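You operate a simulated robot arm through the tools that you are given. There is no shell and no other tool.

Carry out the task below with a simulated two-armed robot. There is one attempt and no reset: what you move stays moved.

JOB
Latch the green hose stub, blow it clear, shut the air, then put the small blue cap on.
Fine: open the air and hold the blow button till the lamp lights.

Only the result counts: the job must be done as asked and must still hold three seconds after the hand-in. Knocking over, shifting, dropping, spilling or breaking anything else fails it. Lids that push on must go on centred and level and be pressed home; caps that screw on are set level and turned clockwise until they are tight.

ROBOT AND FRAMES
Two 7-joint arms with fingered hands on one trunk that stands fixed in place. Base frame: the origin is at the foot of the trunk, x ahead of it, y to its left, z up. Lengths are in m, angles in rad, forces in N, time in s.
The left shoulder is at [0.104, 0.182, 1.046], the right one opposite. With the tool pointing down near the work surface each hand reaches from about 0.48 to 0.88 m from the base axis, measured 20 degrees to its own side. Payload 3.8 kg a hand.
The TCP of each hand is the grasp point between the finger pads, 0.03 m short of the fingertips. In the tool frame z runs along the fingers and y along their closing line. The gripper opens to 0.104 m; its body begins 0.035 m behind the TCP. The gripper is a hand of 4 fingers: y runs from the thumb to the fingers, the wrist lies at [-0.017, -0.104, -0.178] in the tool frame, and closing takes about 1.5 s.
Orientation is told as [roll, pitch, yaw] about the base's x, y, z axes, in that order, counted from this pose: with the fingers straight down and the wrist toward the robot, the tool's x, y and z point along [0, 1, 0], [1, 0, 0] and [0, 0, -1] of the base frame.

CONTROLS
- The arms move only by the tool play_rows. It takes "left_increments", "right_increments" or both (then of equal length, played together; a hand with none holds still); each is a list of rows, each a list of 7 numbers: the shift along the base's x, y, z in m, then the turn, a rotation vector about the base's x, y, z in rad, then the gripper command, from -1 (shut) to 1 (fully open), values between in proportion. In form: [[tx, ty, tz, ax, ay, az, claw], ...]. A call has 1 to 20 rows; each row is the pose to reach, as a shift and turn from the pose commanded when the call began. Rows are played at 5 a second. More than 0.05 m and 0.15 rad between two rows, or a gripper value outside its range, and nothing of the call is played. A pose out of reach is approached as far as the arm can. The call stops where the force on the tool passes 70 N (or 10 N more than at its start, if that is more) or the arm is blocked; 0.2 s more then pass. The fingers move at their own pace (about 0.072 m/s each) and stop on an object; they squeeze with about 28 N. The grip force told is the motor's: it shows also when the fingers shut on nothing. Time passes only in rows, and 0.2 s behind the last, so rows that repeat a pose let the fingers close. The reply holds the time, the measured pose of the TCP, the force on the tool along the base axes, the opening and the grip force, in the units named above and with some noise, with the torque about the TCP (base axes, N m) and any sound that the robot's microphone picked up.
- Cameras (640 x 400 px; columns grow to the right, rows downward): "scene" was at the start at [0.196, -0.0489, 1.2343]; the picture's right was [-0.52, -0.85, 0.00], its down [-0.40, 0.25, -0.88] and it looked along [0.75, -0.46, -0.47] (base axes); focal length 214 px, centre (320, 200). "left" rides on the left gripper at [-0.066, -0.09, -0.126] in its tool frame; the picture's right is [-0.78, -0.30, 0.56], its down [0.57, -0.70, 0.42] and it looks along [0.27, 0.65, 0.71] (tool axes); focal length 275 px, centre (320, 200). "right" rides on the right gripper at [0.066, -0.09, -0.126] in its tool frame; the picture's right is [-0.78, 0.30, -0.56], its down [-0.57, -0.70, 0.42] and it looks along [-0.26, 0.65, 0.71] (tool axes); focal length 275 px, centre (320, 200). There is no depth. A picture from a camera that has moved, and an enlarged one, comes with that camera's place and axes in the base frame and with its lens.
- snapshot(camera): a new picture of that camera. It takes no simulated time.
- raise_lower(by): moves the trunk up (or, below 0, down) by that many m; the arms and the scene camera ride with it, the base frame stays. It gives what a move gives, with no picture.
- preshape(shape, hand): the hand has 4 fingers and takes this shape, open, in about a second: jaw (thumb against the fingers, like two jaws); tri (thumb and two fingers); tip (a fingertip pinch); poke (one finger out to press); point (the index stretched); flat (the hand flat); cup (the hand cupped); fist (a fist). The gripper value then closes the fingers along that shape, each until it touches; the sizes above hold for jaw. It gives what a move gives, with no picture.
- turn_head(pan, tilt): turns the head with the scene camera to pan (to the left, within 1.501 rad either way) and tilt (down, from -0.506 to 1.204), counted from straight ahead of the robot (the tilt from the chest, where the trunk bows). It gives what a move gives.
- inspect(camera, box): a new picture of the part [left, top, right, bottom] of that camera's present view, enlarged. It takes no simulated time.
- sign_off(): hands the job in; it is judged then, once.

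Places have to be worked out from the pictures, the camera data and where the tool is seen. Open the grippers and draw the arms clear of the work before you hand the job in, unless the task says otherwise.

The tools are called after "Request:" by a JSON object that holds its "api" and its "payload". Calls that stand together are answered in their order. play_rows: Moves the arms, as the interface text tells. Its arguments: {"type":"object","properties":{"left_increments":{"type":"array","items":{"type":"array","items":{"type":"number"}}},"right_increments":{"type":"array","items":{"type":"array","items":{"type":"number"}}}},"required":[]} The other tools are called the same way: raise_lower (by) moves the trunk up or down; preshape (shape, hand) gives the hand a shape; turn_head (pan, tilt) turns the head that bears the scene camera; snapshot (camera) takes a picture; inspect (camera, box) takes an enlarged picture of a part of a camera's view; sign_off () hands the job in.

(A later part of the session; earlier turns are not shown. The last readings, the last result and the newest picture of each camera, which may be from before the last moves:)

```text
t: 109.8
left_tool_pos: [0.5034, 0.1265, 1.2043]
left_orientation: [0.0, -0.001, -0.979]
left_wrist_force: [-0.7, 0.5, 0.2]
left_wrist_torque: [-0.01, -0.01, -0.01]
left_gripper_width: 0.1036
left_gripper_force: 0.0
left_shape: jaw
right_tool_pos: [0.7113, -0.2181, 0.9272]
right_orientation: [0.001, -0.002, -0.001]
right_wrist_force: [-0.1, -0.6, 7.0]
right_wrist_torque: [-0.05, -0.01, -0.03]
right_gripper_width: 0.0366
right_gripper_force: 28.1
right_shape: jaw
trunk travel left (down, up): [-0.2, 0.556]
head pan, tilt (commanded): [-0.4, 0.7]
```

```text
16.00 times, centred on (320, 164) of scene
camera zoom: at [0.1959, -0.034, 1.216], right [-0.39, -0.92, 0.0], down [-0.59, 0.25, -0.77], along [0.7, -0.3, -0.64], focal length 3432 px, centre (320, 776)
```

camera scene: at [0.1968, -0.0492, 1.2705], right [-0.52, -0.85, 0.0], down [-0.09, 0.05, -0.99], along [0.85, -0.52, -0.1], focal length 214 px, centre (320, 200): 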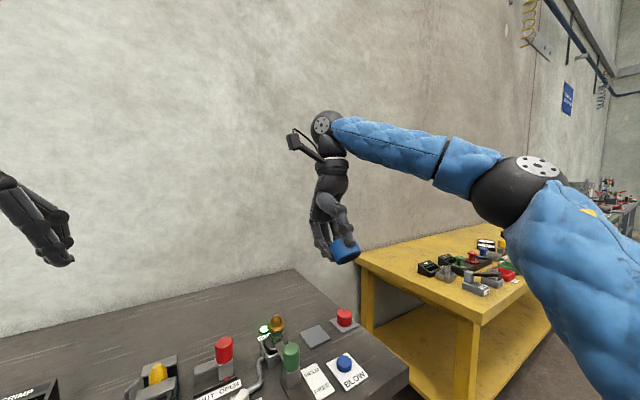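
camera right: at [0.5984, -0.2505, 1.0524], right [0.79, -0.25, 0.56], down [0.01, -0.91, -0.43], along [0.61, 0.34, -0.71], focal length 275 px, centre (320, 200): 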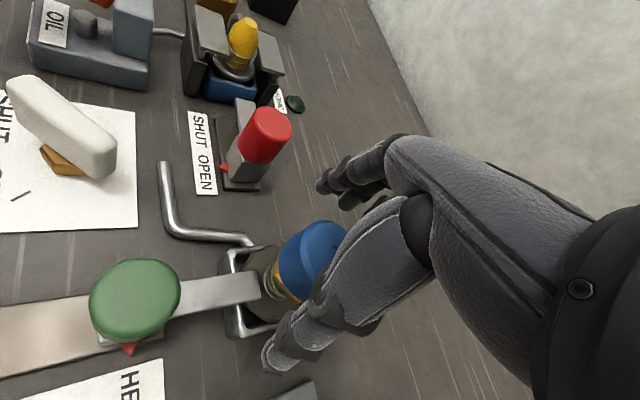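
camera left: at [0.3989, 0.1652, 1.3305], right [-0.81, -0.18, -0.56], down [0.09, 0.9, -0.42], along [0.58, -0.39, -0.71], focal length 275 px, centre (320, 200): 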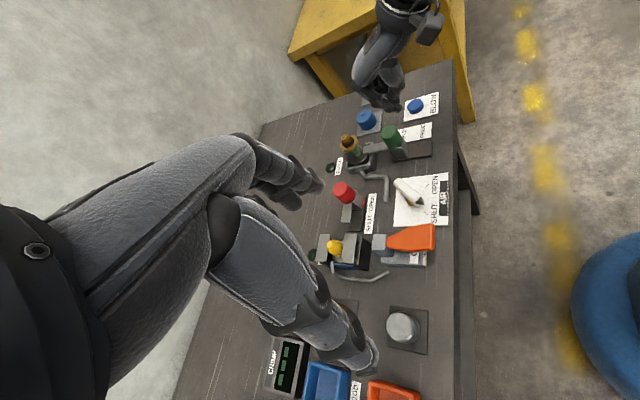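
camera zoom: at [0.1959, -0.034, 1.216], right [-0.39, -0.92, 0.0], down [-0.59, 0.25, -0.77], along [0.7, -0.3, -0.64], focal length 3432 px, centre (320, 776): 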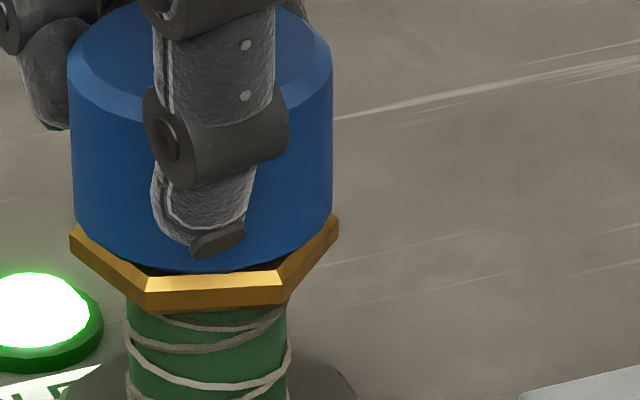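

With 7 N the cap stands about 2 mm higher than in my earlier off-centre tries – so when truly centred it meets a fit that must be pressed. I press down harder while holding it centred.

Request:
{"api": "play_rows", "payload": {"right_increments": [[0, 0, -0.002, 0, 0, 0, -1], [0, 0, -0.004, 0, 0, 0, -1], [0, 0, -0.006, 0, 0, 0, -1], [0, 0, -0.008, 0, 0, 0, -1]]}}

Request:
{"api": "inspect", "payload": {"camera": "left", "box": [340, 124, 370, 154]}}

Request:
{"api": "inspect", "payload": {"camera": "scene", "box": [308, 152, 332, 176]}}

```text
t: 110.8
left_tool_pos: [0.5008, 0.1258, 1.207]
left_orientation: [0.002, -0.001, -0.979]
left_wrist_force: [0.4, -0.5, 0.5]
left_wrist_torque: [0.03, 0.03, 0.01]
left_gripper_width: 0.1038
left_gripper_force: 0.0
left_shape: jaw
right_tool_pos: [0.711, -0.2177, 0.9247]
right_orientation: [0.001, -0.01, 0.001]
right_wrist_force: [3.8, 1.2, 26.7]
right_wrist_torque: [-0.2, -0.31, -0.01]
right_gripper_width: 0.0367
right_gripper_force: 28.6
right_shape: jaw
trunk travel left (down, up): [-0.2, 0.556]
head pan, tilt (commanded): [-0.4, 0.7]
```

```text
13.33 times, centred on (355, 139) of left
camera zoom: at [0.3963, 0.1652, 1.3316], right [-0.81, -0.19, -0.56], down [0.09, 0.9, -0.43], along [0.58, -0.39, -0.71], focal length 3670 px, centre (-147, 1013)
```

zoom: 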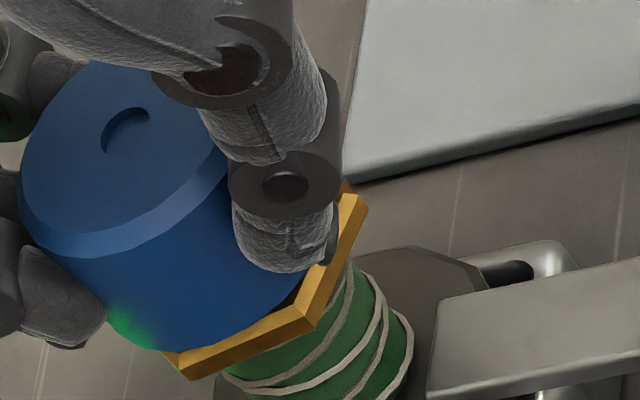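

```text
16.00 times, centred on (320, 164) of scene
camera zoom: at [0.1942, -0.0333, 1.2165], right [-0.39, -0.92, 0.0], down [-0.59, 0.25, -0.77], along [0.71, -0.3, -0.64], focal length 3432 px, centre (320, 776)
```

zoom: 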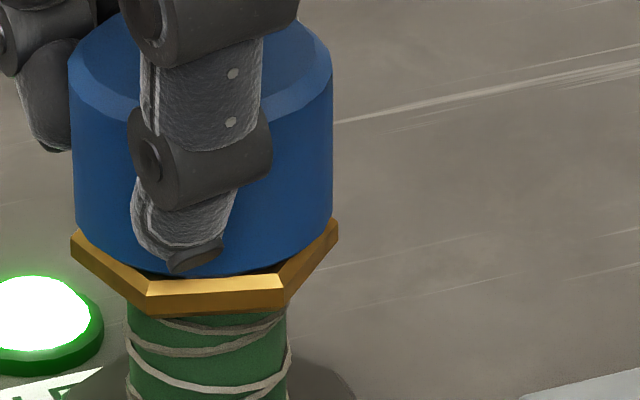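

The fingers slip down the cap at 27 N while the cap itself stays put. I'll release it here, then press from the top centre.

Request:
{"api": "play_rows", "payload": {"right_increments": [[0, 0, 0.004, 0, 0, 0, -1], [0, 0, 0.007, 0, 0, 0, -1], [0, 0, 0.008, 0, 0, 0, -0.2], [0, 0, 0.008, 0, 0, 0, 0.2], [0, 0, 0.008, 0, 0, 0, 0.6], [0, 0, 0.008, 0, 0, 0, 0.9], [0, 0, 0.008, 0, 0, 0, 0.9], [0, 0, 0.02, 0, 0, 0, 0.9], [0, 0, 0.05, 0, 0, 0, 0.9], [0, 0, 0.085, 0, 0, 0, 0.9]]}}

Request:
{"api": "inspect", "payload": {"camera": "left", "box": [340, 124, 370, 154]}}

Request:
{"api": "inspect", "payload": {"camera": "left", "box": [350, 134, 380, 164]}}

Request:
{"api": "inspect", "payload": {"camera": "scene", "box": [308, 152, 332, 176]}}

```text
t: 113.0
left_tool_pos: [0.5035, 0.1256, 1.2049]
left_orientation: [0.001, 0.0, -0.978]
left_wrist_force: [-0.5, -0.3, 0.1]
left_wrist_torque: [0.01, 0.04, -0.01]
left_gripper_width: 0.1037
left_gripper_force: 0.0
left_shape: jaw
right_tool_pos: [0.7127, -0.2179, 1.0048]
right_orientation: [-0.001, 0.001, 0.0]
right_wrist_force: [0.6, 0.4, 0.9]
right_wrist_torque: [-0.03, -0.02, -0.03]
right_gripper_width: 0.0985
right_gripper_force: 0.1
right_shape: jaw
trunk travel left (down, up): [-0.2, 0.556]
head pan, tilt (commanded): [-0.4, 0.7]
```

```text
13.33 times, centred on (355, 139) of left
camera zoom: at [0.3987, 0.1644, 1.3307], right [-0.81, -0.19, -0.56], down [0.08, 0.9, -0.42], along [0.58, -0.39, -0.71], focal length 3670 px, centre (-147, 1013)
```

zoom: 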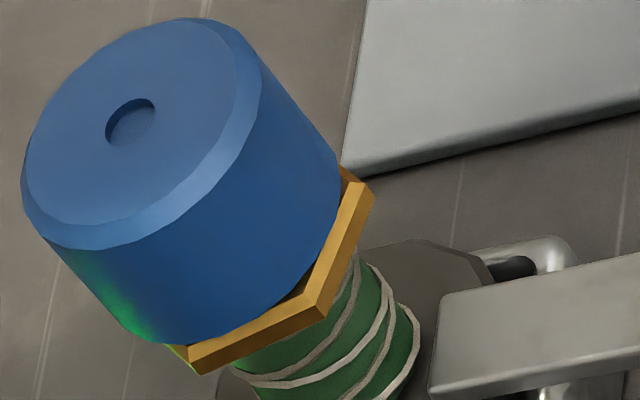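

```text
13.33 times, centred on (365, 149) of left
camera zoom: at [0.3987, 0.1644, 1.3307], right [-0.81, -0.19, -0.56], down [0.08, 0.9, -0.42], along [0.58, -0.39, -0.71], focal length 3670 px, centre (-280, 880)
```

zoom: 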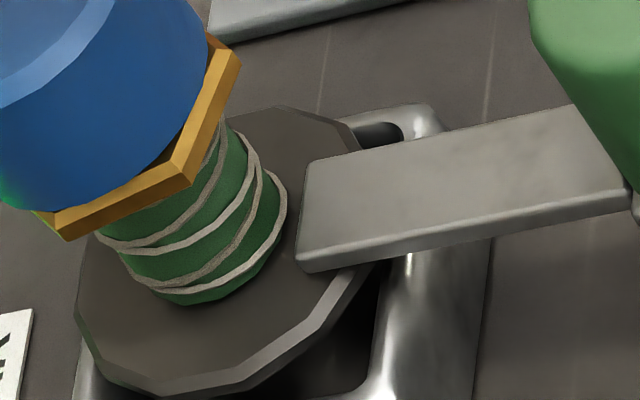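

```text
16.00 times, centred on (320, 164) of scene
camera zoom: at [0.1964, -0.0341, 1.2158], right [-0.39, -0.92, 0.0], down [-0.59, 0.25, -0.76], along [0.7, -0.3, -0.64], focal length 3432 px, centre (320, 776)
```

zoom: 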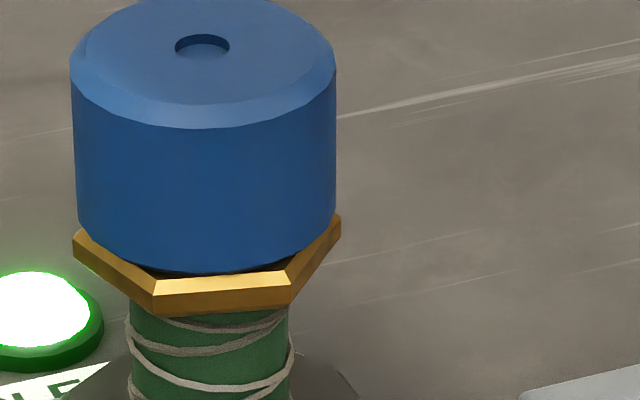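

The cap now stands level and centred but a visible sliver remains above the collar. I switch to the pinch tip and press on the dimple.

Request:
{"api": "preshape", "payload": {"hand": "right", "shape": "tip"}}

Request:
{"api": "play_rows", "payload": {"right_increments": [[0.002, -0.008, 0.005, 0, 0, 0, -1], [0.002, -0.008, 0.005, 0, 0, 0, -1], [0.002, -0.008, 0.005, 0, 0, 0, -1], [0.002, -0.008, 0.005, 0, 0, 0, -1], [0.002, -0.008, 0.005, 0, 0, 0, -1], [0.002, -0.008, 0.005, 0, 0, 0, -1], [0.002, -0.008, 0.005, 0, 0, 0, -1], [0.002, -0.008, -0.02, 0, 0, 0, -1], [0.002, -0.008, -0.044, 0, 0, 0, -1]]}}

Request:
{"api": "inspect", "payload": {"camera": "scene", "box": [300, 130, 345, 178]}}

Request:
{"api": "inspect", "payload": {"camera": "left", "box": [330, 105, 390, 165]}}

```text
t: 113.9
left_tool_pos: [0.5038, 0.1255, 1.2028]
left_orientation: [0.0, 0.001, -0.979]
left_wrist_force: [0.1, -0.4, 0.3]
left_wrist_torque: [0.05, 0.02, 0.02]
left_gripper_width: 0.1036
left_gripper_force: 0.0
left_shape: jaw
right_tool_pos: [0.7131, -0.2188, 1.0034]
right_orientation: [0.001, 0.0, -0.003]
right_wrist_force: [-0.2, 0.9, 0.0]
right_wrist_torque: [-0.02, 0.01, 0.0]
right_gripper_width: 0.1034
right_gripper_force: 0.0
right_shape: tip
trunk travel left (down, up): [-0.2, 0.556]
head pan, tilt (commanded): [-0.4, 0.7]
```

```text
t: 115.9
left_tool_pos: [0.5039, 0.1254, 1.2049]
left_orientation: [0.0, 0.002, -0.979]
left_wrist_force: [0.0, 0.2, 0.4]
left_wrist_torque: [-0.02, 0.01, -0.02]
left_gripper_width: 0.1038
left_gripper_force: 0.0
left_shape: jaw
right_tool_pos: [0.7159, -0.2269, 0.9588]
right_orientation: [0.001, 0.002, 0.001]
right_wrist_force: [-0.2, 0.3, -0.8]
right_wrist_torque: [0.0, 0.03, 0.01]
right_gripper_width: 0.0001
right_gripper_force: 28.8
right_shape: tip
trunk travel left (down, up): [-0.2, 0.556]
head pan, tilt (commanded): [-0.4, 0.7]
```

```text
8.33 times, centred on (322, 154) of scene
camera zoom: at [0.1967, -0.0342, 1.2157], right [-0.39, -0.92, 0.0], down [-0.59, 0.25, -0.76], along [0.7, -0.3, -0.64], focal length 1787 px, centre (299, 583)
```

zoom: 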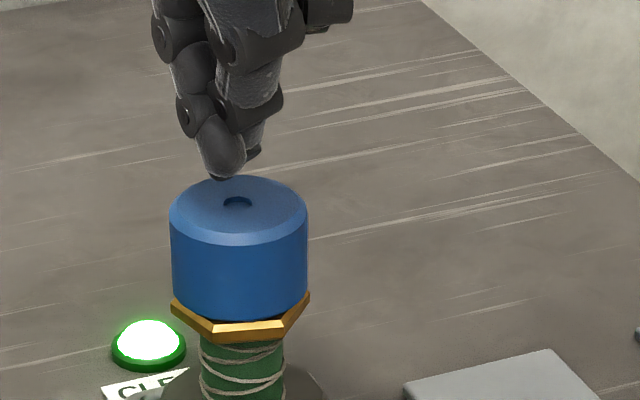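

```text
6.67 times, centred on (360, 135) of left
camera zoom: at [0.3992, 0.1642, 1.3305], right [-0.81, -0.19, -0.56], down [0.08, 0.9, -0.42], along [0.58, -0.39, -0.71], focal length 1835 px, centre (53, 633)
```

zoom: 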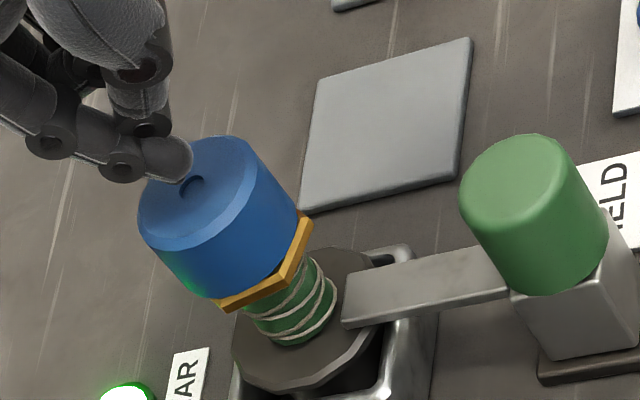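

The tip is slightly left/near of the dimple; I shift (+0.003,−0.005) and press down in steps.

Request:
{"api": "play_rows", "payload": {"right_increments": [[0.003, -0.005, 0.0, 0, 0, 0, -1], [0.003, -0.005, -0.005, 0, 0, 0, -1], [0.003, -0.005, -0.01, 0, 0, 0, -1], [0.003, -0.005, -0.014, 0, 0, 0, -1], [0.003, -0.005, -0.018, 0, 0, 0, -1], [0.003, -0.005, -0.021, 0, 0, 0, -1], [0.003, -0.005, -0.024, 0, 0, 0, -1]]}}

Request:
{"api": "inspect", "payload": {"camera": "scene", "box": [308, 148, 332, 178]}}

Request:
{"api": "inspect", "payload": {"camera": "left", "box": [335, 115, 375, 155]}}

```text
t: 117.5
left_tool_pos: [0.4998, 0.1269, 1.2079]
left_orientation: [0.004, -0.004, -0.978]
left_wrist_force: [0.0, 0.1, -0.2]
left_wrist_torque: [0.03, -0.02, 0.02]
left_gripper_width: 0.1038
left_gripper_force: 0.1
left_shape: jaw
right_tool_pos: [0.7159, -0.2297, 0.946]
right_orientation: [0.004, -0.015, 0.0]
right_wrist_force: [-2.5, -3.9, 36.5]
right_wrist_torque: [-0.08, -0.19, -0.04]
right_gripper_width: 0.0
right_gripper_force: 28.5
right_shape: tip
trunk travel left (down, up): [-0.2, 0.556]
head pan, tilt (commanded): [-0.4, 0.7]
```

```text
13.33 times, centred on (320, 163) of scene
camera zoom: at [0.1922, -0.0335, 1.2171], right [-0.39, -0.92, 0.0], down [-0.59, 0.25, -0.77], along [0.71, -0.3, -0.64], focal length 2860 px, centre (320, 693)
```

zoom: 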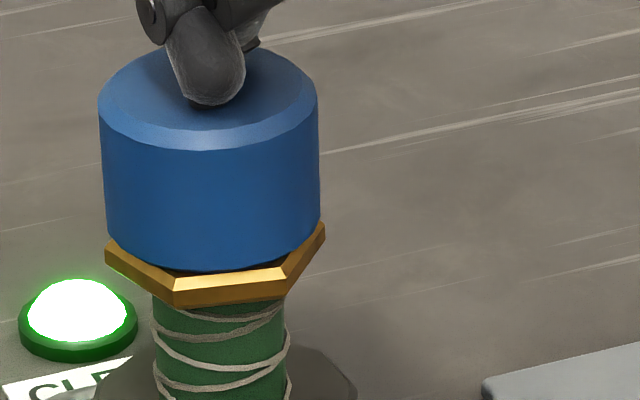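

```text
10.00 times, centred on (355, 135) of left
camera zoom: at [0.3941, 0.165, 1.3326], right [-0.81, -0.19, -0.56], down [0.09, 0.9, -0.42], along [0.58, -0.39, -0.71], focal length 2753 px, centre (-30, 850)
```

zoom: 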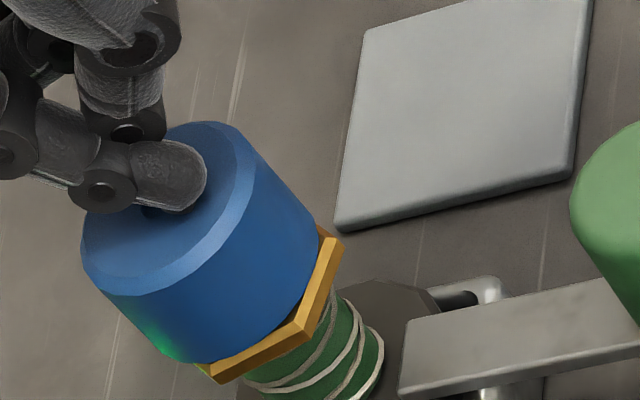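

At 36 N the cap has not moved yet. I keep pressing toward the 70 N limit.

Request:
{"api": "play_rows", "payload": {"right_increments": [[0, 0, -0.003, 0, 0, 0, -1], [0, 0, -0.006, 0, 0, 0, -1], [0, 0, -0.009, 0, 0, 0, -1], [0, 0, -0.012, 0, 0, 0, -1], [0, 0, -0.014, 0, 0, 0, -1]]}}

Request:
{"api": "inspect", "payload": {"camera": "scene", "box": [308, 148, 332, 178]}}

Request:
{"api": "inspect", "payload": {"camera": "left", "box": [335, 115, 375, 155]}}

```text
t: 118.7
left_tool_pos: [0.4967, 0.1273, 1.2089]
left_orientation: [0.005, -0.006, -0.982]
left_wrist_force: [0.5, 0.3, -0.4]
left_wrist_torque: [0.01, -0.02, 0.0]
left_gripper_width: 0.1039
left_gripper_force: 0.1
left_shape: jaw
right_tool_pos: [0.7164, -0.2268, 0.9437]
right_orientation: [0.008, -0.036, 0.001]
right_wrist_force: [-4.4, -5.6, 62.7]
right_wrist_torque: [-0.05, -0.12, -0.04]
right_gripper_width: 0.0011
right_gripper_force: 28.6
right_shape: tip
trunk travel left (down, up): [-0.2, 0.556]
head pan, tilt (commanded): [-0.4, 0.7]
```

```text
13.33 times, centred on (320, 163) of scene
camera zoom: at [0.1893, -0.0328, 1.2175], right [-0.39, -0.92, 0.0], down [-0.59, 0.25, -0.77], along [0.71, -0.3, -0.64], focal length 2860 px, centre (320, 693)
```

zoom: 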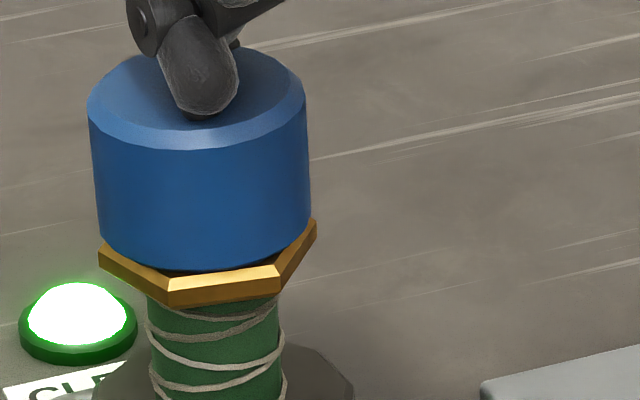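

```text
10.00 times, centred on (355, 135) of left
camera zoom: at [0.3909, 0.1658, 1.3334], right [-0.81, -0.19, -0.56], down [0.09, 0.9, -0.43], along [0.59, -0.39, -0.71], focal length 2753 px, centre (-30, 850)
```

zoom: 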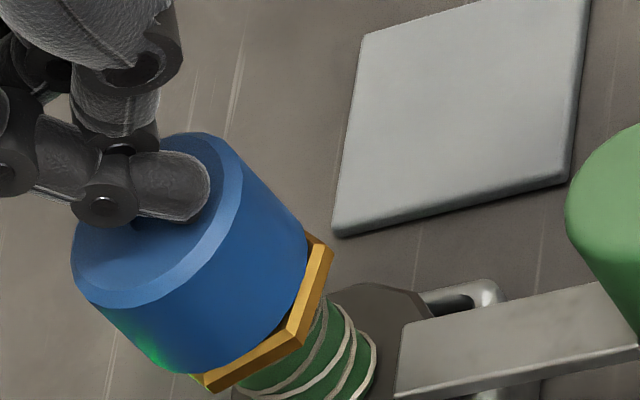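

Even at 63 N a sliver remains. I release and measure again; then I'll test whether the cap is now retained when centred (a real fit would resist lifting).

Request:
{"api": "play_rows", "payload": {"right_increments": [[0, 0, 0.015, 0, 0, 0, -1], [0, 0, 0.035, 0, 0, 0, -1], [0, 0, 0.06, 0, 0, 0, -1], [0, 0, 0.09, 0, 0, 0, -1]]}}

Request:
{"api": "inspect", "payload": {"camera": "left", "box": [340, 124, 370, 154]}}

Request:
{"api": "inspect", "payload": {"camera": "scene", "box": [308, 152, 332, 176]}}

Request:
{"api": "inspect", "payload": {"camera": "right", "box": [180, 200, 340, 340]}}

```text
t: 119.7
left_tool_pos: [0.5031, 0.1262, 1.2049]
left_orientation: [-0.001, 0.001, -0.979]
left_wrist_force: [-0.3, 0.0, 0.5]
left_wrist_torque: [-0.03, 0.02, 0.0]
left_gripper_width: 0.1036
left_gripper_force: 0.1
left_shape: jaw
right_tool_pos: [0.7153, -0.2319, 1.01]
right_orientation: [-0.001, 0.003, 0.002]
right_wrist_force: [-0.7, -0.4, 0.0]
right_wrist_torque: [-0.02, -0.02, -0.03]
right_gripper_width: 0.0
right_gripper_force: 27.8
right_shape: tip
trunk travel left (down, up): [-0.2, 0.556]
head pan, tilt (commanded): [-0.4, 0.7]
```

```text
13.33 times, centred on (355, 139) of left
camera zoom: at [0.3991, 0.1643, 1.3304], right [-0.81, -0.19, -0.56], down [0.08, 0.9, -0.42], along [0.58, -0.39, -0.71], focal length 3670 px, centre (-147, 1013)
```

zoom: 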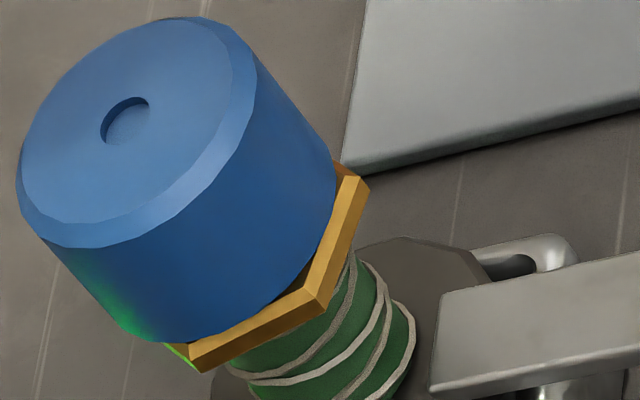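

```text
16.00 times, centred on (320, 164) of scene
camera zoom: at [0.1967, -0.0341, 1.2156], right [-0.39, -0.92, 0.0], down [-0.59, 0.25, -0.76], along [0.7, -0.3, -0.64], focal length 3432 px, centre (320, 776)
```

zoom: 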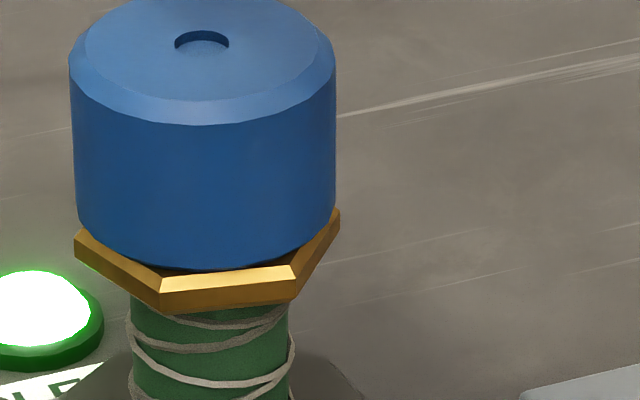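

```text
2.86 times, centred on (260, 270) of right
camera zoom: at [0.6276, -0.1647, 1.1364], right [0.3, -0.77, 0.56], down [-0.7, -0.57, -0.42], along [0.65, -0.27, -0.72], focal length 786 px, centre (491, 0)
```

zoom: 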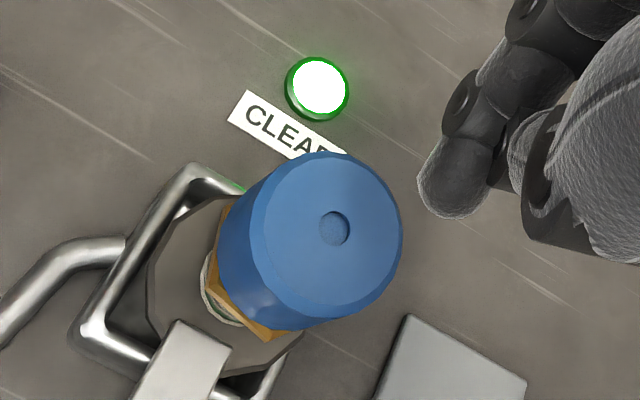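

The sliver is still there while centred. I switch to jaw, grip the cap again and try a careful lift while watching the force.

Request:
{"api": "preshape", "payload": {"hand": "right", "shape": "jaw"}}

Request:
{"api": "play_rows", "payload": {"right_increments": [[-0.004, 0.013, 0.0, 0, 0, 0, 1], [-0.004, 0.013, -0.03, 0, 0, 0, 1], [-0.004, 0.013, -0.06, 0, 0, 0, 1], [-0.004, 0.013, -0.08, 0, 0, 0, 1], [-0.004, 0.013, -0.08, 0, 0, 0, 0.2], [-0.004, 0.013, -0.08, 0, 0, 0, -0.2], [-0.004, 0.013, -0.08, 0, 0, 0, -0.6], [-0.004, 0.013, -0.08, 0, 0, 0, -1], [-0.004, 0.013, -0.08, 0, 0, 0, -1], [-0.004, 0.013, -0.08, 0, 0, 0, -1], [-0.004, 0.013, -0.08, 0, 0, 0, -1], [-0.004, 0.013, -0.08, 0, 0, 0, -1]]}}

Request:
{"api": "inspect", "payload": {"camera": "left", "box": [340, 124, 370, 154]}}

Request:
{"api": "inspect", "payload": {"camera": "scene", "box": [308, 152, 332, 176]}}

```text
t: 120.6
left_tool_pos: [0.503, 0.1261, 1.204]
left_orientation: [0.001, 0.0, -0.98]
left_wrist_force: [0.4, -0.3, -0.3]
left_wrist_torque: [0.0, -0.01, -0.02]
left_gripper_width: 0.1038
left_gripper_force: 0.1
left_shape: jaw
right_tool_pos: [0.7173, -0.2314, 1.0107]
right_orientation: [0.002, 0.001, 0.0]
right_wrist_force: [-1.0, 0.2, 0.8]
right_wrist_torque: [-0.01, 0.02, -0.02]
right_gripper_width: 0.1037
right_gripper_force: 0.0
right_shape: jaw
trunk travel left (down, up): [-0.2, 0.556]
head pan, tilt (commanded): [-0.4, 0.7]
```

```text
t: 123.2
left_tool_pos: [0.5031, 0.1263, 1.2062]
left_orientation: [0.0, 0.0, -0.978]
left_wrist_force: [-0.2, 0.3, 0.8]
left_wrist_torque: [0.01, -0.01, 0.0]
left_gripper_width: 0.1039
left_gripper_force: 0.0
left_shape: jaw
right_tool_pos: [0.7132, -0.2194, 0.9318]
right_orientation: [0.0, 0.0, 0.0]
right_wrist_force: [0.2, -0.5, 0.2]
right_wrist_torque: [0.05, -0.02, 0.02]
right_gripper_width: 0.0332
right_gripper_force: 28.0
right_shape: jaw
trunk travel left (down, up): [-0.2, 0.556]
head pan, tilt (commanded): [-0.4, 0.7]
```

```text
13.33 times, centred on (355, 139) of left
camera zoom: at [0.399, 0.1642, 1.3306], right [-0.81, -0.19, -0.56], down [0.08, 0.9, -0.42], along [0.58, -0.39, -0.71], focal length 3670 px, centre (-147, 1013)
```

zoom: 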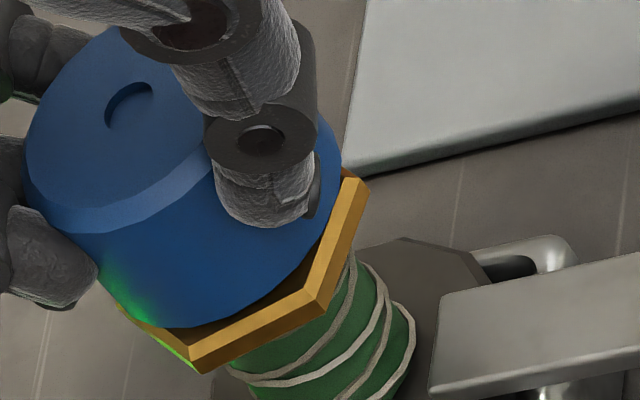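

```text
16.00 times, centred on (320, 164) of scene
camera zoom: at [0.1966, -0.0342, 1.2158], right [-0.39, -0.92, 0.0], down [-0.59, 0.25, -0.76], along [0.7, -0.3, -0.64], focal length 3432 px, centre (320, 776)
```

zoom: 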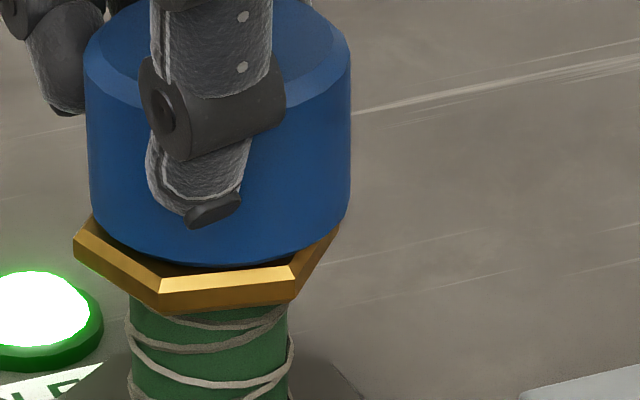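

The cap is still free to slide, so nothing grips it yet. I press it down from this slightly off-centre position (≈2.7 mm) to see whether its resting height depends on centring.

Request:
{"api": "play_rows", "payload": {"right_increments": [[0, 0, -0.002, 0, 0, 0, -1], [0, 0, -0.004, 0, 0, 0, -1], [0, 0, -0.006, 0, 0, 0, -1], [0, 0, -0.008, 0, 0, 0, -1]]}}

Request:
{"api": "inspect", "payload": {"camera": "left", "box": [340, 124, 370, 154]}}

Request:
{"api": "inspect", "payload": {"camera": "scene", "box": [308, 152, 332, 176]}}

```text
t: 124.2
left_tool_pos: [0.5012, 0.1273, 1.2058]
left_orientation: [0.002, -0.001, -0.979]
left_wrist_force: [-1.0, 0.1, -0.1]
left_wrist_torque: [0.01, 0.0, 0.01]
left_gripper_width: 0.1038
left_gripper_force: 0.0
left_shape: jaw
right_tool_pos: [0.7121, -0.2177, 0.9295]
right_orientation: [0.001, -0.01, 0.0]
right_wrist_force: [2.5, -1.0, 24.4]
right_wrist_torque: [-0.16, -0.16, -0.01]
right_gripper_width: 0.0337
right_gripper_force: 28.1
right_shape: jaw
trunk travel left (down, up): [-0.2, 0.556]
head pan, tilt (commanded): [-0.4, 0.7]
```

```text
13.33 times, centred on (355, 139) of left
camera zoom: at [0.3961, 0.165, 1.3318], right [-0.81, -0.19, -0.56], down [0.09, 0.9, -0.42], along [0.58, -0.39, -0.71], focal length 3670 px, centre (-147, 1013)
```

zoom: 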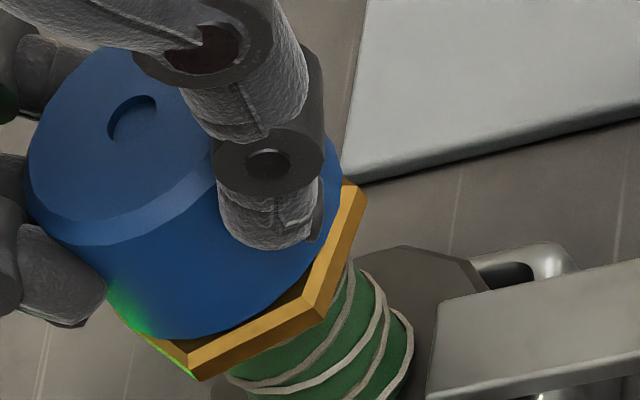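

```text
16.00 times, centred on (320, 164) of scene
camera zoom: at [0.1941, -0.0335, 1.2166], right [-0.39, -0.92, 0.0], down [-0.59, 0.25, -0.77], along [0.71, -0.3, -0.64], focal length 3432 px, centre (320, 776)
```

zoom: 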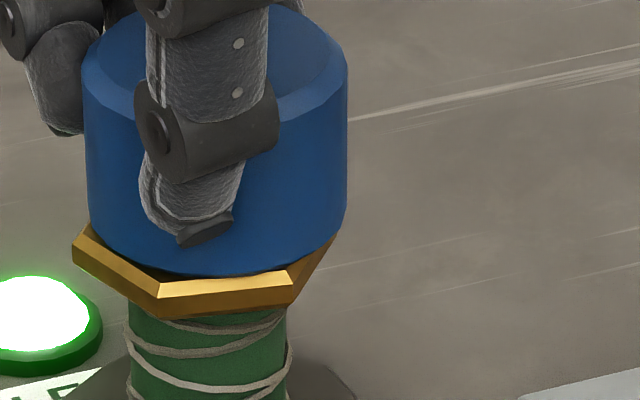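

The height is the same whether centred or not, i.e. the cap's rim is on the collar (my apparent gap is its bottom chamfer plus parallax). So the cap is home when pressed; what remains is to leave it centred. I unload, raise it ~1.5 mm and measure the offset.

Request:
{"api": "play_rows", "payload": {"right_increments": [[0, 0, 0.004, 0, 0, 0, -1], [0, 0, 0.008, 0, 0, 0, -1], [0, 0, 0.0105, 0, 0, 0, -1], [0, 0, 0.0105, 0, 0, 0, -1]]}}

Request:
{"api": "inspect", "payload": {"camera": "left", "box": [340, 124, 370, 154]}}

Request:
{"api": "inspect", "payload": {"camera": "left", "box": [350, 134, 380, 164]}}

Request:
{"api": "inspect", "payload": {"camera": "scene", "box": [308, 152, 332, 176]}}

```text
t: 125.2
left_tool_pos: [0.504, 0.1249, 1.2043]
left_orientation: [0.0, 0.0, -0.98]
left_wrist_force: [0.6, 0.4, 0.3]
left_wrist_torque: [-0.02, 0.03, 0.0]
left_gripper_width: 0.104
left_gripper_force: 0.1
left_shape: jaw
right_tool_pos: [0.712, -0.2179, 0.9322]
right_orientation: [-0.001, 0.005, -0.001]
right_wrist_force: [-0.6, 0.6, -0.4]
right_wrist_torque: [0.03, 0.0, -0.02]
right_gripper_width: 0.0335
right_gripper_force: 28.0
right_shape: jaw
trunk travel left (down, up): [-0.2, 0.556]
head pan, tilt (commanded): [-0.4, 0.7]
```

```text
13.33 times, centred on (355, 139) of left
camera zoom: at [0.3992, 0.1643, 1.3303], right [-0.81, -0.19, -0.56], down [0.08, 0.9, -0.42], along [0.58, -0.39, -0.71], focal length 3670 px, centre (-147, 1013)
```

zoom: 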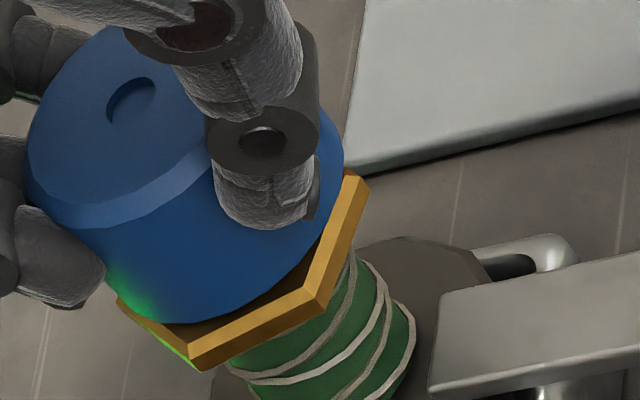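

```text
13.33 times, centred on (365, 149) of left
camera zoom: at [0.3992, 0.1643, 1.3303], right [-0.81, -0.19, -0.56], down [0.08, 0.9, -0.42], along [0.58, -0.39, -0.71], focal length 3670 px, centre (-280, 880)
```

zoom: 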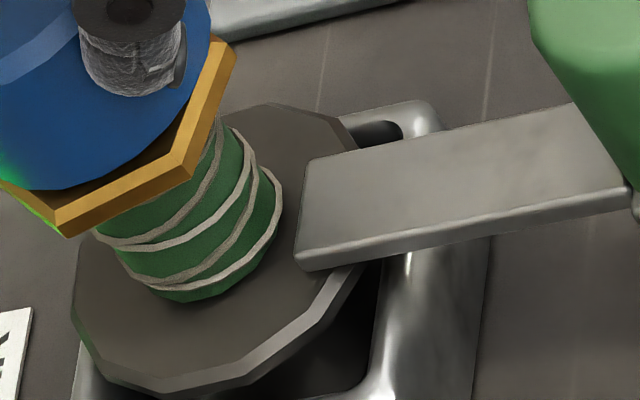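

```text
16.00 times, centred on (320, 164) of scene
camera zoom: at [0.1968, -0.0342, 1.2156], right [-0.39, -0.92, 0.0], down [-0.59, 0.25, -0.76], along [0.7, -0.3, -0.64], focal length 3432 px, centre (320, 776)
```

zoom: 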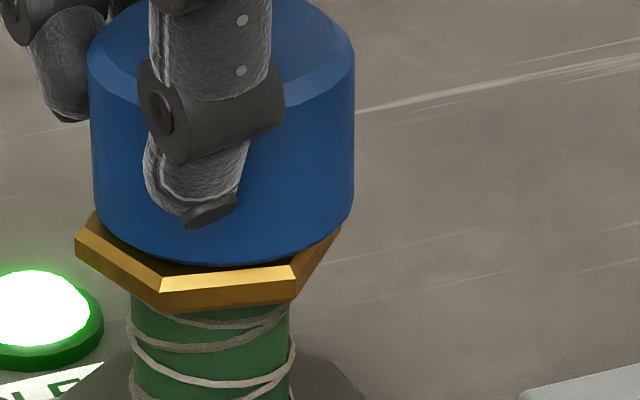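

The cap is 3.4 mm to the right of the axis; I shift it +0.0034 in y and verify.

Request:
{"api": "play_rows", "payload": {"right_increments": [[0.0001, 0.0017, 0, 0, 0, 0, -1], [0.0002, 0.0034, 0, 0, 0, 0, -1], [0.0002, 0.0034, 0, 0, 0, 0, -1]]}}

Request:
{"api": "inspect", "payload": {"camera": "left", "box": [340, 124, 370, 154]}}

Request:
{"api": "inspect", "payload": {"camera": "left", "box": [350, 134, 380, 164]}}

Request:
{"api": "inspect", "payload": {"camera": "scene", "box": [308, 152, 332, 176]}}

```text
t: 126.0
left_tool_pos: [0.504, 0.1261, 1.2043]
left_orientation: [0.001, 0.0, -0.978]
left_wrist_force: [-0.4, 0.1, -1.0]
left_wrist_torque: [0.0, 0.01, 0.0]
left_gripper_width: 0.1037
left_gripper_force: 0.0
left_shape: jaw
right_tool_pos: [0.7138, -0.215, 0.9329]
right_orientation: [0.0, 0.001, 0.001]
right_wrist_force: [0.6, 0.5, -0.3]
right_wrist_torque: [-0.01, 0.02, -0.01]
right_gripper_width: 0.0334
right_gripper_force: 27.8
right_shape: jaw
trunk travel left (down, up): [-0.2, 0.556]
head pan, tilt (commanded): [-0.4, 0.7]
```

```text
13.33 times, centred on (355, 139) of left
camera zoom: at [0.399, 0.1642, 1.3306], right [-0.81, -0.19, -0.56], down [0.08, 0.9, -0.42], along [0.58, -0.39, -0.71], focal length 3670 px, centre (-147, 1013)
```

zoom: 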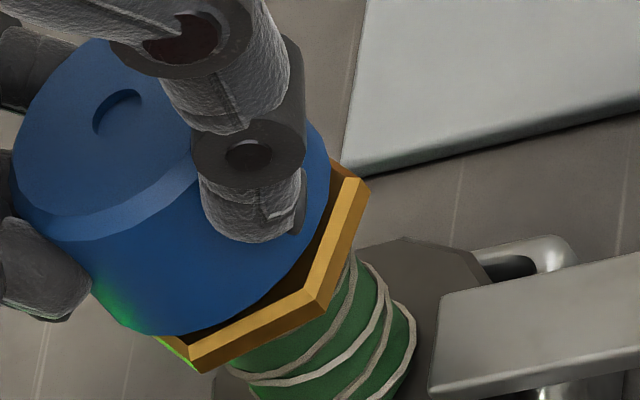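

```text
13.33 times, centred on (365, 149) of left
camera zoom: at [0.399, 0.1642, 1.3306], right [-0.81, -0.19, -0.56], down [0.08, 0.9, -0.42], along [0.58, -0.39, -0.71], focal length 3670 px, centre (-280, 880)
```

zoom: 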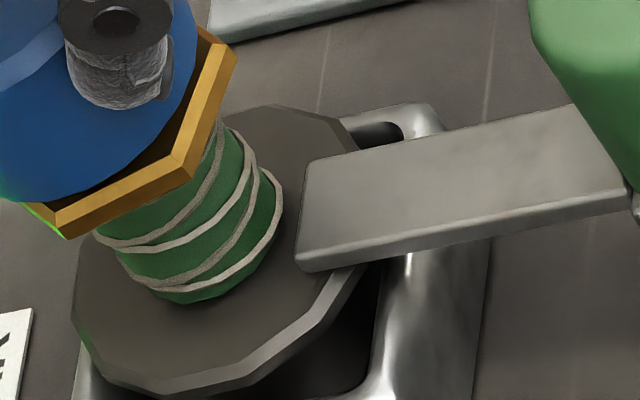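

```text
16.00 times, centred on (320, 164) of scene
camera zoom: at [0.1966, -0.0342, 1.2158], right [-0.39, -0.92, 0.0], down [-0.59, 0.25, -0.76], along [0.7, -0.3, -0.64], focal length 3432 px, centre (320, 776)
```

zoom: 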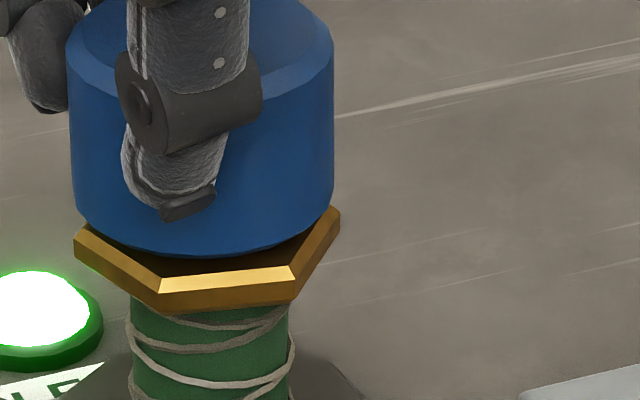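

Centred within ~0.5 mm again. I lower it onto the collar with a light push and release.

Request:
{"api": "play_rows", "payload": {"right_increments": [[0, 0, -0.002, 0, 0, 0, -1], [0, 0, -0.004, 0, 0, 0, -1], [0, 0, -0.004, 0, 0, 0, -1], [0, 0, -0.003, 0, 0, 0, -0.2], [0, 0, -0.003, 0, 0, 0, 0.2], [0, 0, -0.003, 0, 0, 0, 0.6], [0, 0, -0.003, 0, 0, 0, 0.9], [0, 0, -0.003, 0, 0, 0, 0.9], [0, 0, 0.015, 0, 0, 0, 0.9], [0, 0, 0.045, 0, 0, 0, 0.9], [0, 0, 0.078, 0, 0, 0, 0.9]]}}

Request:
{"api": "inspect", "payload": {"camera": "left", "box": [340, 124, 370, 154]}}

Request:
{"api": "inspect", "payload": {"camera": "scene", "box": [308, 152, 332, 176]}}

```text
t: 128.4
left_tool_pos: [0.5027, 0.1261, 1.2057]
left_orientation: [-0.001, 0.0, -0.98]
left_wrist_force: [-0.4, 0.4, 0.1]
left_wrist_torque: [0.0, -0.01, -0.02]
left_gripper_width: 0.1033
left_gripper_force: 0.0
left_shape: jaw
right_tool_pos: [0.7113, -0.2148, 1.0127]
right_orientation: [0.001, 0.002, 0.0]
right_wrist_force: [-0.5, -0.7, 0.5]
right_wrist_torque: [0.02, 0.01, 0.01]
right_gripper_width: 0.0985
right_gripper_force: 0.1
right_shape: jaw
trunk travel left (down, up): [-0.2, 0.556]
head pan, tilt (commanded): [-0.4, 0.7]
```

```text
13.33 times, centred on (355, 139) of left
camera zoom: at [0.3987, 0.1643, 1.3307], right [-0.81, -0.19, -0.56], down [0.08, 0.9, -0.42], along [0.58, -0.39, -0.71], focal length 3670 px, centre (-147, 1013)
```

zoom: 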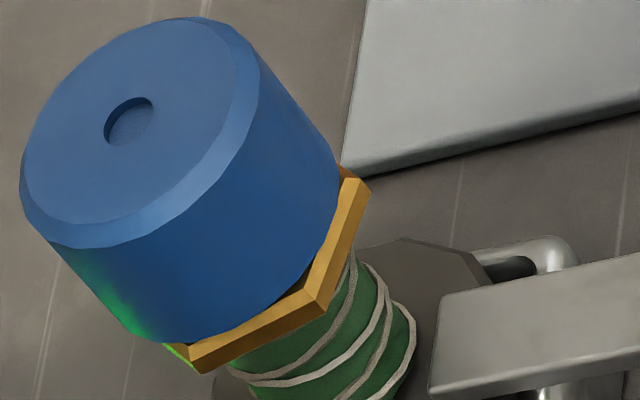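

```text
16.00 times, centred on (320, 164) of scene
camera zoom: at [0.1963, -0.0341, 1.2158], right [-0.39, -0.92, 0.0], down [-0.59, 0.25, -0.76], along [0.7, -0.3, -0.64], focal length 3432 px, centre (320, 776)
```

zoom: 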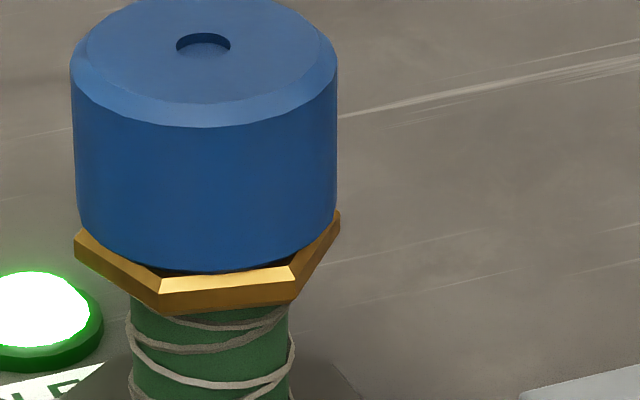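

The cap is centred and level. To see the seam truly from the side I move the right hand up and away, and lower the trunk so the head camera looks almost horizontally at the stub.

Request:
{"api": "play_rows", "payload": {"right_increments": [[0, 0, 0.03, 0, 0, 0, 0.9], [-0.02, -0.03, 0.06, 0, 0, 0, 0.9], [-0.05, -0.06, 0.09, 0, 0, 0, 0.9], [-0.08, -0.09, 0.12, 0, 0, 0, 0.9], [-0.11, -0.12, 0.15, 0, 0, 0, 0.9], [-0.14, -0.15, 0.18, 0, 0, 0, 0.9], [-0.17, -0.18, 0.21, 0, 0, 0, 0.9], [-0.2, -0.2, 0.23, 0, 0, 0, 0.9]]}}

Request:
{"api": "raise_lower", "payload": {"by": -0.15}}

Request:
{"api": "turn_head", "payload": {"pan": -0.4, "tilt": 0.3}}

Request:
{"api": "snapshot", "payload": {"camera": "scene"}}

```text
refused: row 3 steps farther than a row can; nothing moved
```

```text
t: 130.2
left_tool_pos: [0.501, 0.126, 1.057]
left_orientation: [0.002, -0.003, -0.979]
left_wrist_force: [0.1, -0.9, -0.4]
left_wrist_torque: [-0.01, 0.01, -0.01]
left_gripper_width: 0.1039
left_gripper_force: 0.0
left_shape: jaw
right_tool_pos: [0.7116, -0.2139, 0.8668]
right_orientation: [0.002, -0.006, 0.0]
right_wrist_force: [0.8, 2.2, 29.1]
right_wrist_torque: [-0.04, 2.13, -0.1]
right_gripper_width: 0.1011
right_gripper_force: 0.0
right_shape: jaw
trunk travel left (down, up): [-0.05, 0.706]
head pan, tilt (commanded): [-0.4, 0.7]
```

```text
t: 131.0
left_tool_pos: [0.502, 0.1276, 1.0555]
left_orientation: [0.001, -0.002, -0.979]
left_wrist_force: [0.4, 0.0, 0.2]
left_wrist_torque: [0.03, -0.03, -0.02]
left_gripper_width: 0.1037
left_gripper_force: 0.1
left_shape: jaw
right_tool_pos: [0.7116, -0.2131, 0.868]
right_orientation: [0.001, -0.006, 0.003]
right_wrist_force: [0.9, 1.8, 33.5]
right_wrist_torque: [-0.03, 2.43, -0.13]
right_gripper_width: 0.1012
right_gripper_force: 0.1
right_shape: jaw
trunk travel left (down, up): [-0.05, 0.706]
head pan, tilt (commanded): [-0.4, 0.3]
```

```text
taken
camera scene: at [0.2899, -0.0364, 1.094], right [-0.39, -0.92, 0.0], down [-0.27, 0.11, -0.96], along [0.88, -0.37, -0.29], focal length 214 px, centre (320, 200)
```

scene: 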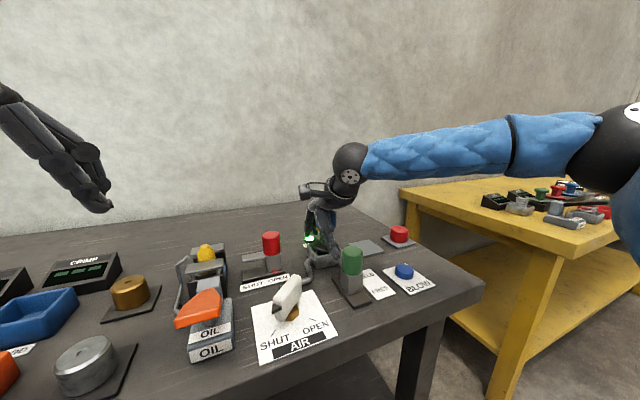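

My hand move was refused but the trunk still went down, so the open right hand has descended around the cap (33 N, probably the thumb on the latch bar). I look before undoing it.

Request:
{"api": "inspect", "payload": {"camera": "scene", "box": [270, 170, 390, 290]}}

Request:
{"api": "inspect", "payload": {"camera": "left", "box": [280, 60, 480, 220]}}

```text
3.33 times, centred on (330, 230) of scene
camera zoom: at [0.2899, -0.0364, 1.094], right [-0.39, -0.92, 0.0], down [-0.27, 0.11, -0.96], along [0.88, -0.37, -0.29], focal length 715 px, centre (287, 100)
```

zoom: 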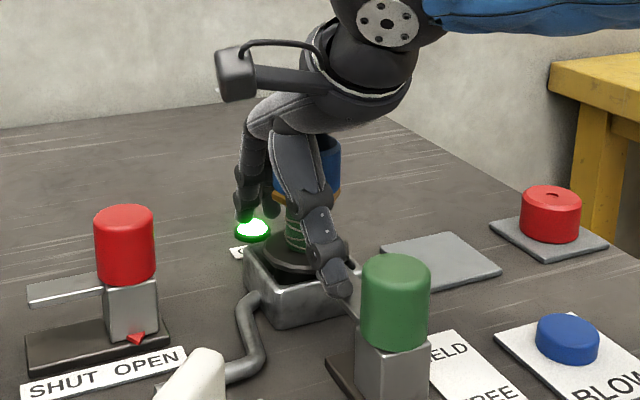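

```text
2.50 times, centred on (380, 140) of left
camera zoom: at [0.3965, 0.1654, 1.1813], right [-0.81, -0.19, -0.56], down [0.09, 0.9, -0.43], along [0.58, -0.39, -0.71], focal length 688 px, centre (170, 350)
```

zoom: 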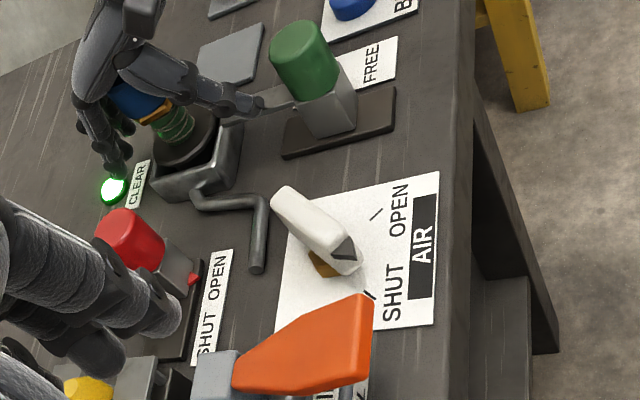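

The thumb rests on the latch bar; cap and stub look undisturbed. I raise the trunk straight back up by the same amount.

Request:
{"api": "raise_lower", "payload": {"by": 0.15}}

```text
t: 132.8
left_tool_pos: [0.5053, 0.1261, 1.2027]
left_orientation: [-0.001, 0.001, -0.979]
left_wrist_force: [-0.2, 0.5, 0.0]
left_wrist_torque: [-0.02, 0.01, -0.01]
left_gripper_width: 0.1037
left_gripper_force: 0.1
left_shape: jaw
right_tool_pos: [0.7145, -0.2146, 1.0108]
right_orientation: [0.0, 0.003, 0.0]
right_wrist_force: [0.1, -0.3, 0.2]
right_wrist_torque: [-0.01, 0.03, -0.01]
right_gripper_width: 0.0988
right_gripper_force: 0.1
right_shape: jaw
trunk travel left (down, up): [-0.2, 0.556]
head pan, tilt (commanded): [-0.4, 0.3]
```

The hand is back at z 1.01 with no force. I now move it up and away in legal steps, as a single call, before anything else.

Request:
{"api": "play_rows", "payload": {"right_increments": [[0, 0, 0.03, 0, 0, 0, 0.9], [-0.01, -0.02, 0.06, 0, 0, 0, 0.9], [-0.03, -0.045, 0.085, 0, 0, 0, 0.9], [-0.055, -0.07, 0.11, 0, 0, 0, 0.9], [-0.08, -0.095, 0.135, 0, 0, 0, 0.9], [-0.105, -0.12, 0.16, 0, 0, 0, 0.9], [-0.13, -0.145, 0.185, 0, 0, 0, 0.9], [-0.155, -0.17, 0.21, 0, 0, 0, 0.9], [-0.18, -0.19, 0.23, 0, 0, 0, 0.9]]}}

```text
t: 134.8
left_tool_pos: [0.5045, 0.1247, 1.204]
left_orientation: [0.001, 0.002, -0.978]
left_wrist_force: [0.4, -0.3, 0.7]
left_wrist_torque: [0.03, -0.04, 0.02]
left_gripper_width: 0.1038
left_gripper_force: 0.1
left_shape: jaw
right_tool_pos: [0.5306, -0.4069, 1.2424]
right_orientation: [0.0, 0.0, 0.001]
right_wrist_force: [-0.1, 0.7, 0.2]
right_wrist_torque: [-0.02, 0.0, -0.02]
right_gripper_width: 0.0987
right_gripper_force: 0.1
right_shape: jaw
trunk travel left (down, up): [-0.2, 0.556]
head pan, tilt (commanded): [-0.4, 0.3]
```

The right hand is clear at (0.53,-0.41,1.24). I check the state of everything from above first.

Request:
{"api": "turn_head", "payload": {"pan": -0.4, "tilt": 0.7}}

Request:
{"api": "inspect", "payload": {"camera": "scene", "box": [250, 130, 410, 250]}}

Request:
{"api": "inspect", "payload": {"camera": "left", "box": [320, 80, 480, 240]}}

Request:
{"api": "inspect", "payload": {"camera": "scene", "box": [308, 152, 332, 176]}}

```text
t: 135.7
left_tool_pos: [0.5032, 0.1252, 1.2046]
left_orientation: [0.001, -0.001, -0.981]
left_wrist_force: [-0.6, 1.0, 0.1]
left_wrist_torque: [-0.01, -0.01, -0.01]
left_gripper_width: 0.1036
left_gripper_force: 0.0
left_shape: jaw
right_tool_pos: [0.5313, -0.4065, 1.2423]
right_orientation: [0.001, 0.0, 0.0]
right_wrist_force: [-0.3, -0.3, -0.1]
right_wrist_torque: [0.02, 0.01, 0.01]
right_gripper_width: 0.0989
right_gripper_force: 0.0
right_shape: jaw
trunk travel left (down, up): [-0.2, 0.556]
head pan, tilt (commanded): [-0.4, 0.7]
```

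```text
3.33 times, centred on (330, 190) of scene
camera zoom: at [0.1965, -0.0342, 1.2159], right [-0.39, -0.92, 0.0], down [-0.59, 0.25, -0.77], along [0.7, -0.3, -0.64], focal length 715 px, centre (287, 233)
```

zoom: 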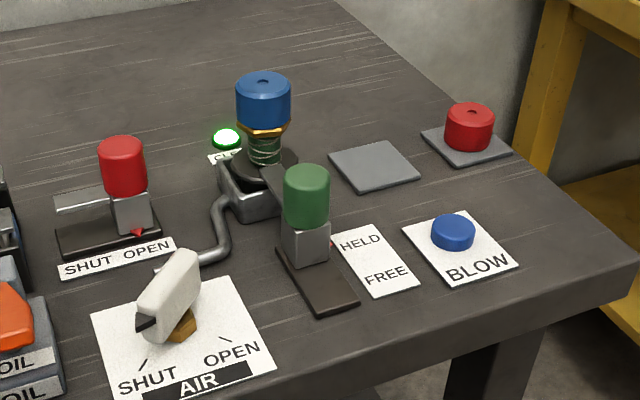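

```text
2.50 times, centred on (400, 160) of left
camera zoom: at [0.3993, 0.1642, 1.3303], right [-0.81, -0.19, -0.56], down [0.08, 0.9, -0.42], along [0.58, -0.39, -0.71], focal length 688 px, centre (120, 300)
```

zoom: 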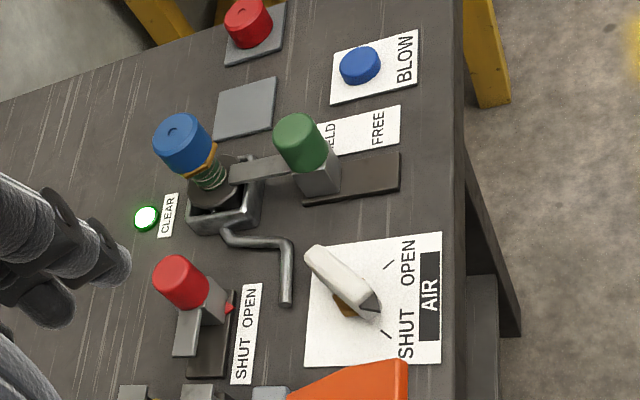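

```text
16.00 times, centred on (320, 164) of scene
camera zoom: at [0.1965, -0.0342, 1.2159], right [-0.39, -0.92, 0.0], down [-0.59, 0.25, -0.77], along [0.7, -0.3, -0.64], focal length 3432 px, centre (320, 776)
```

zoom: 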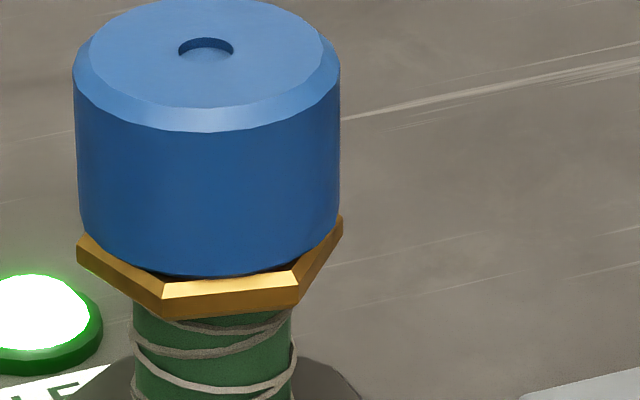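

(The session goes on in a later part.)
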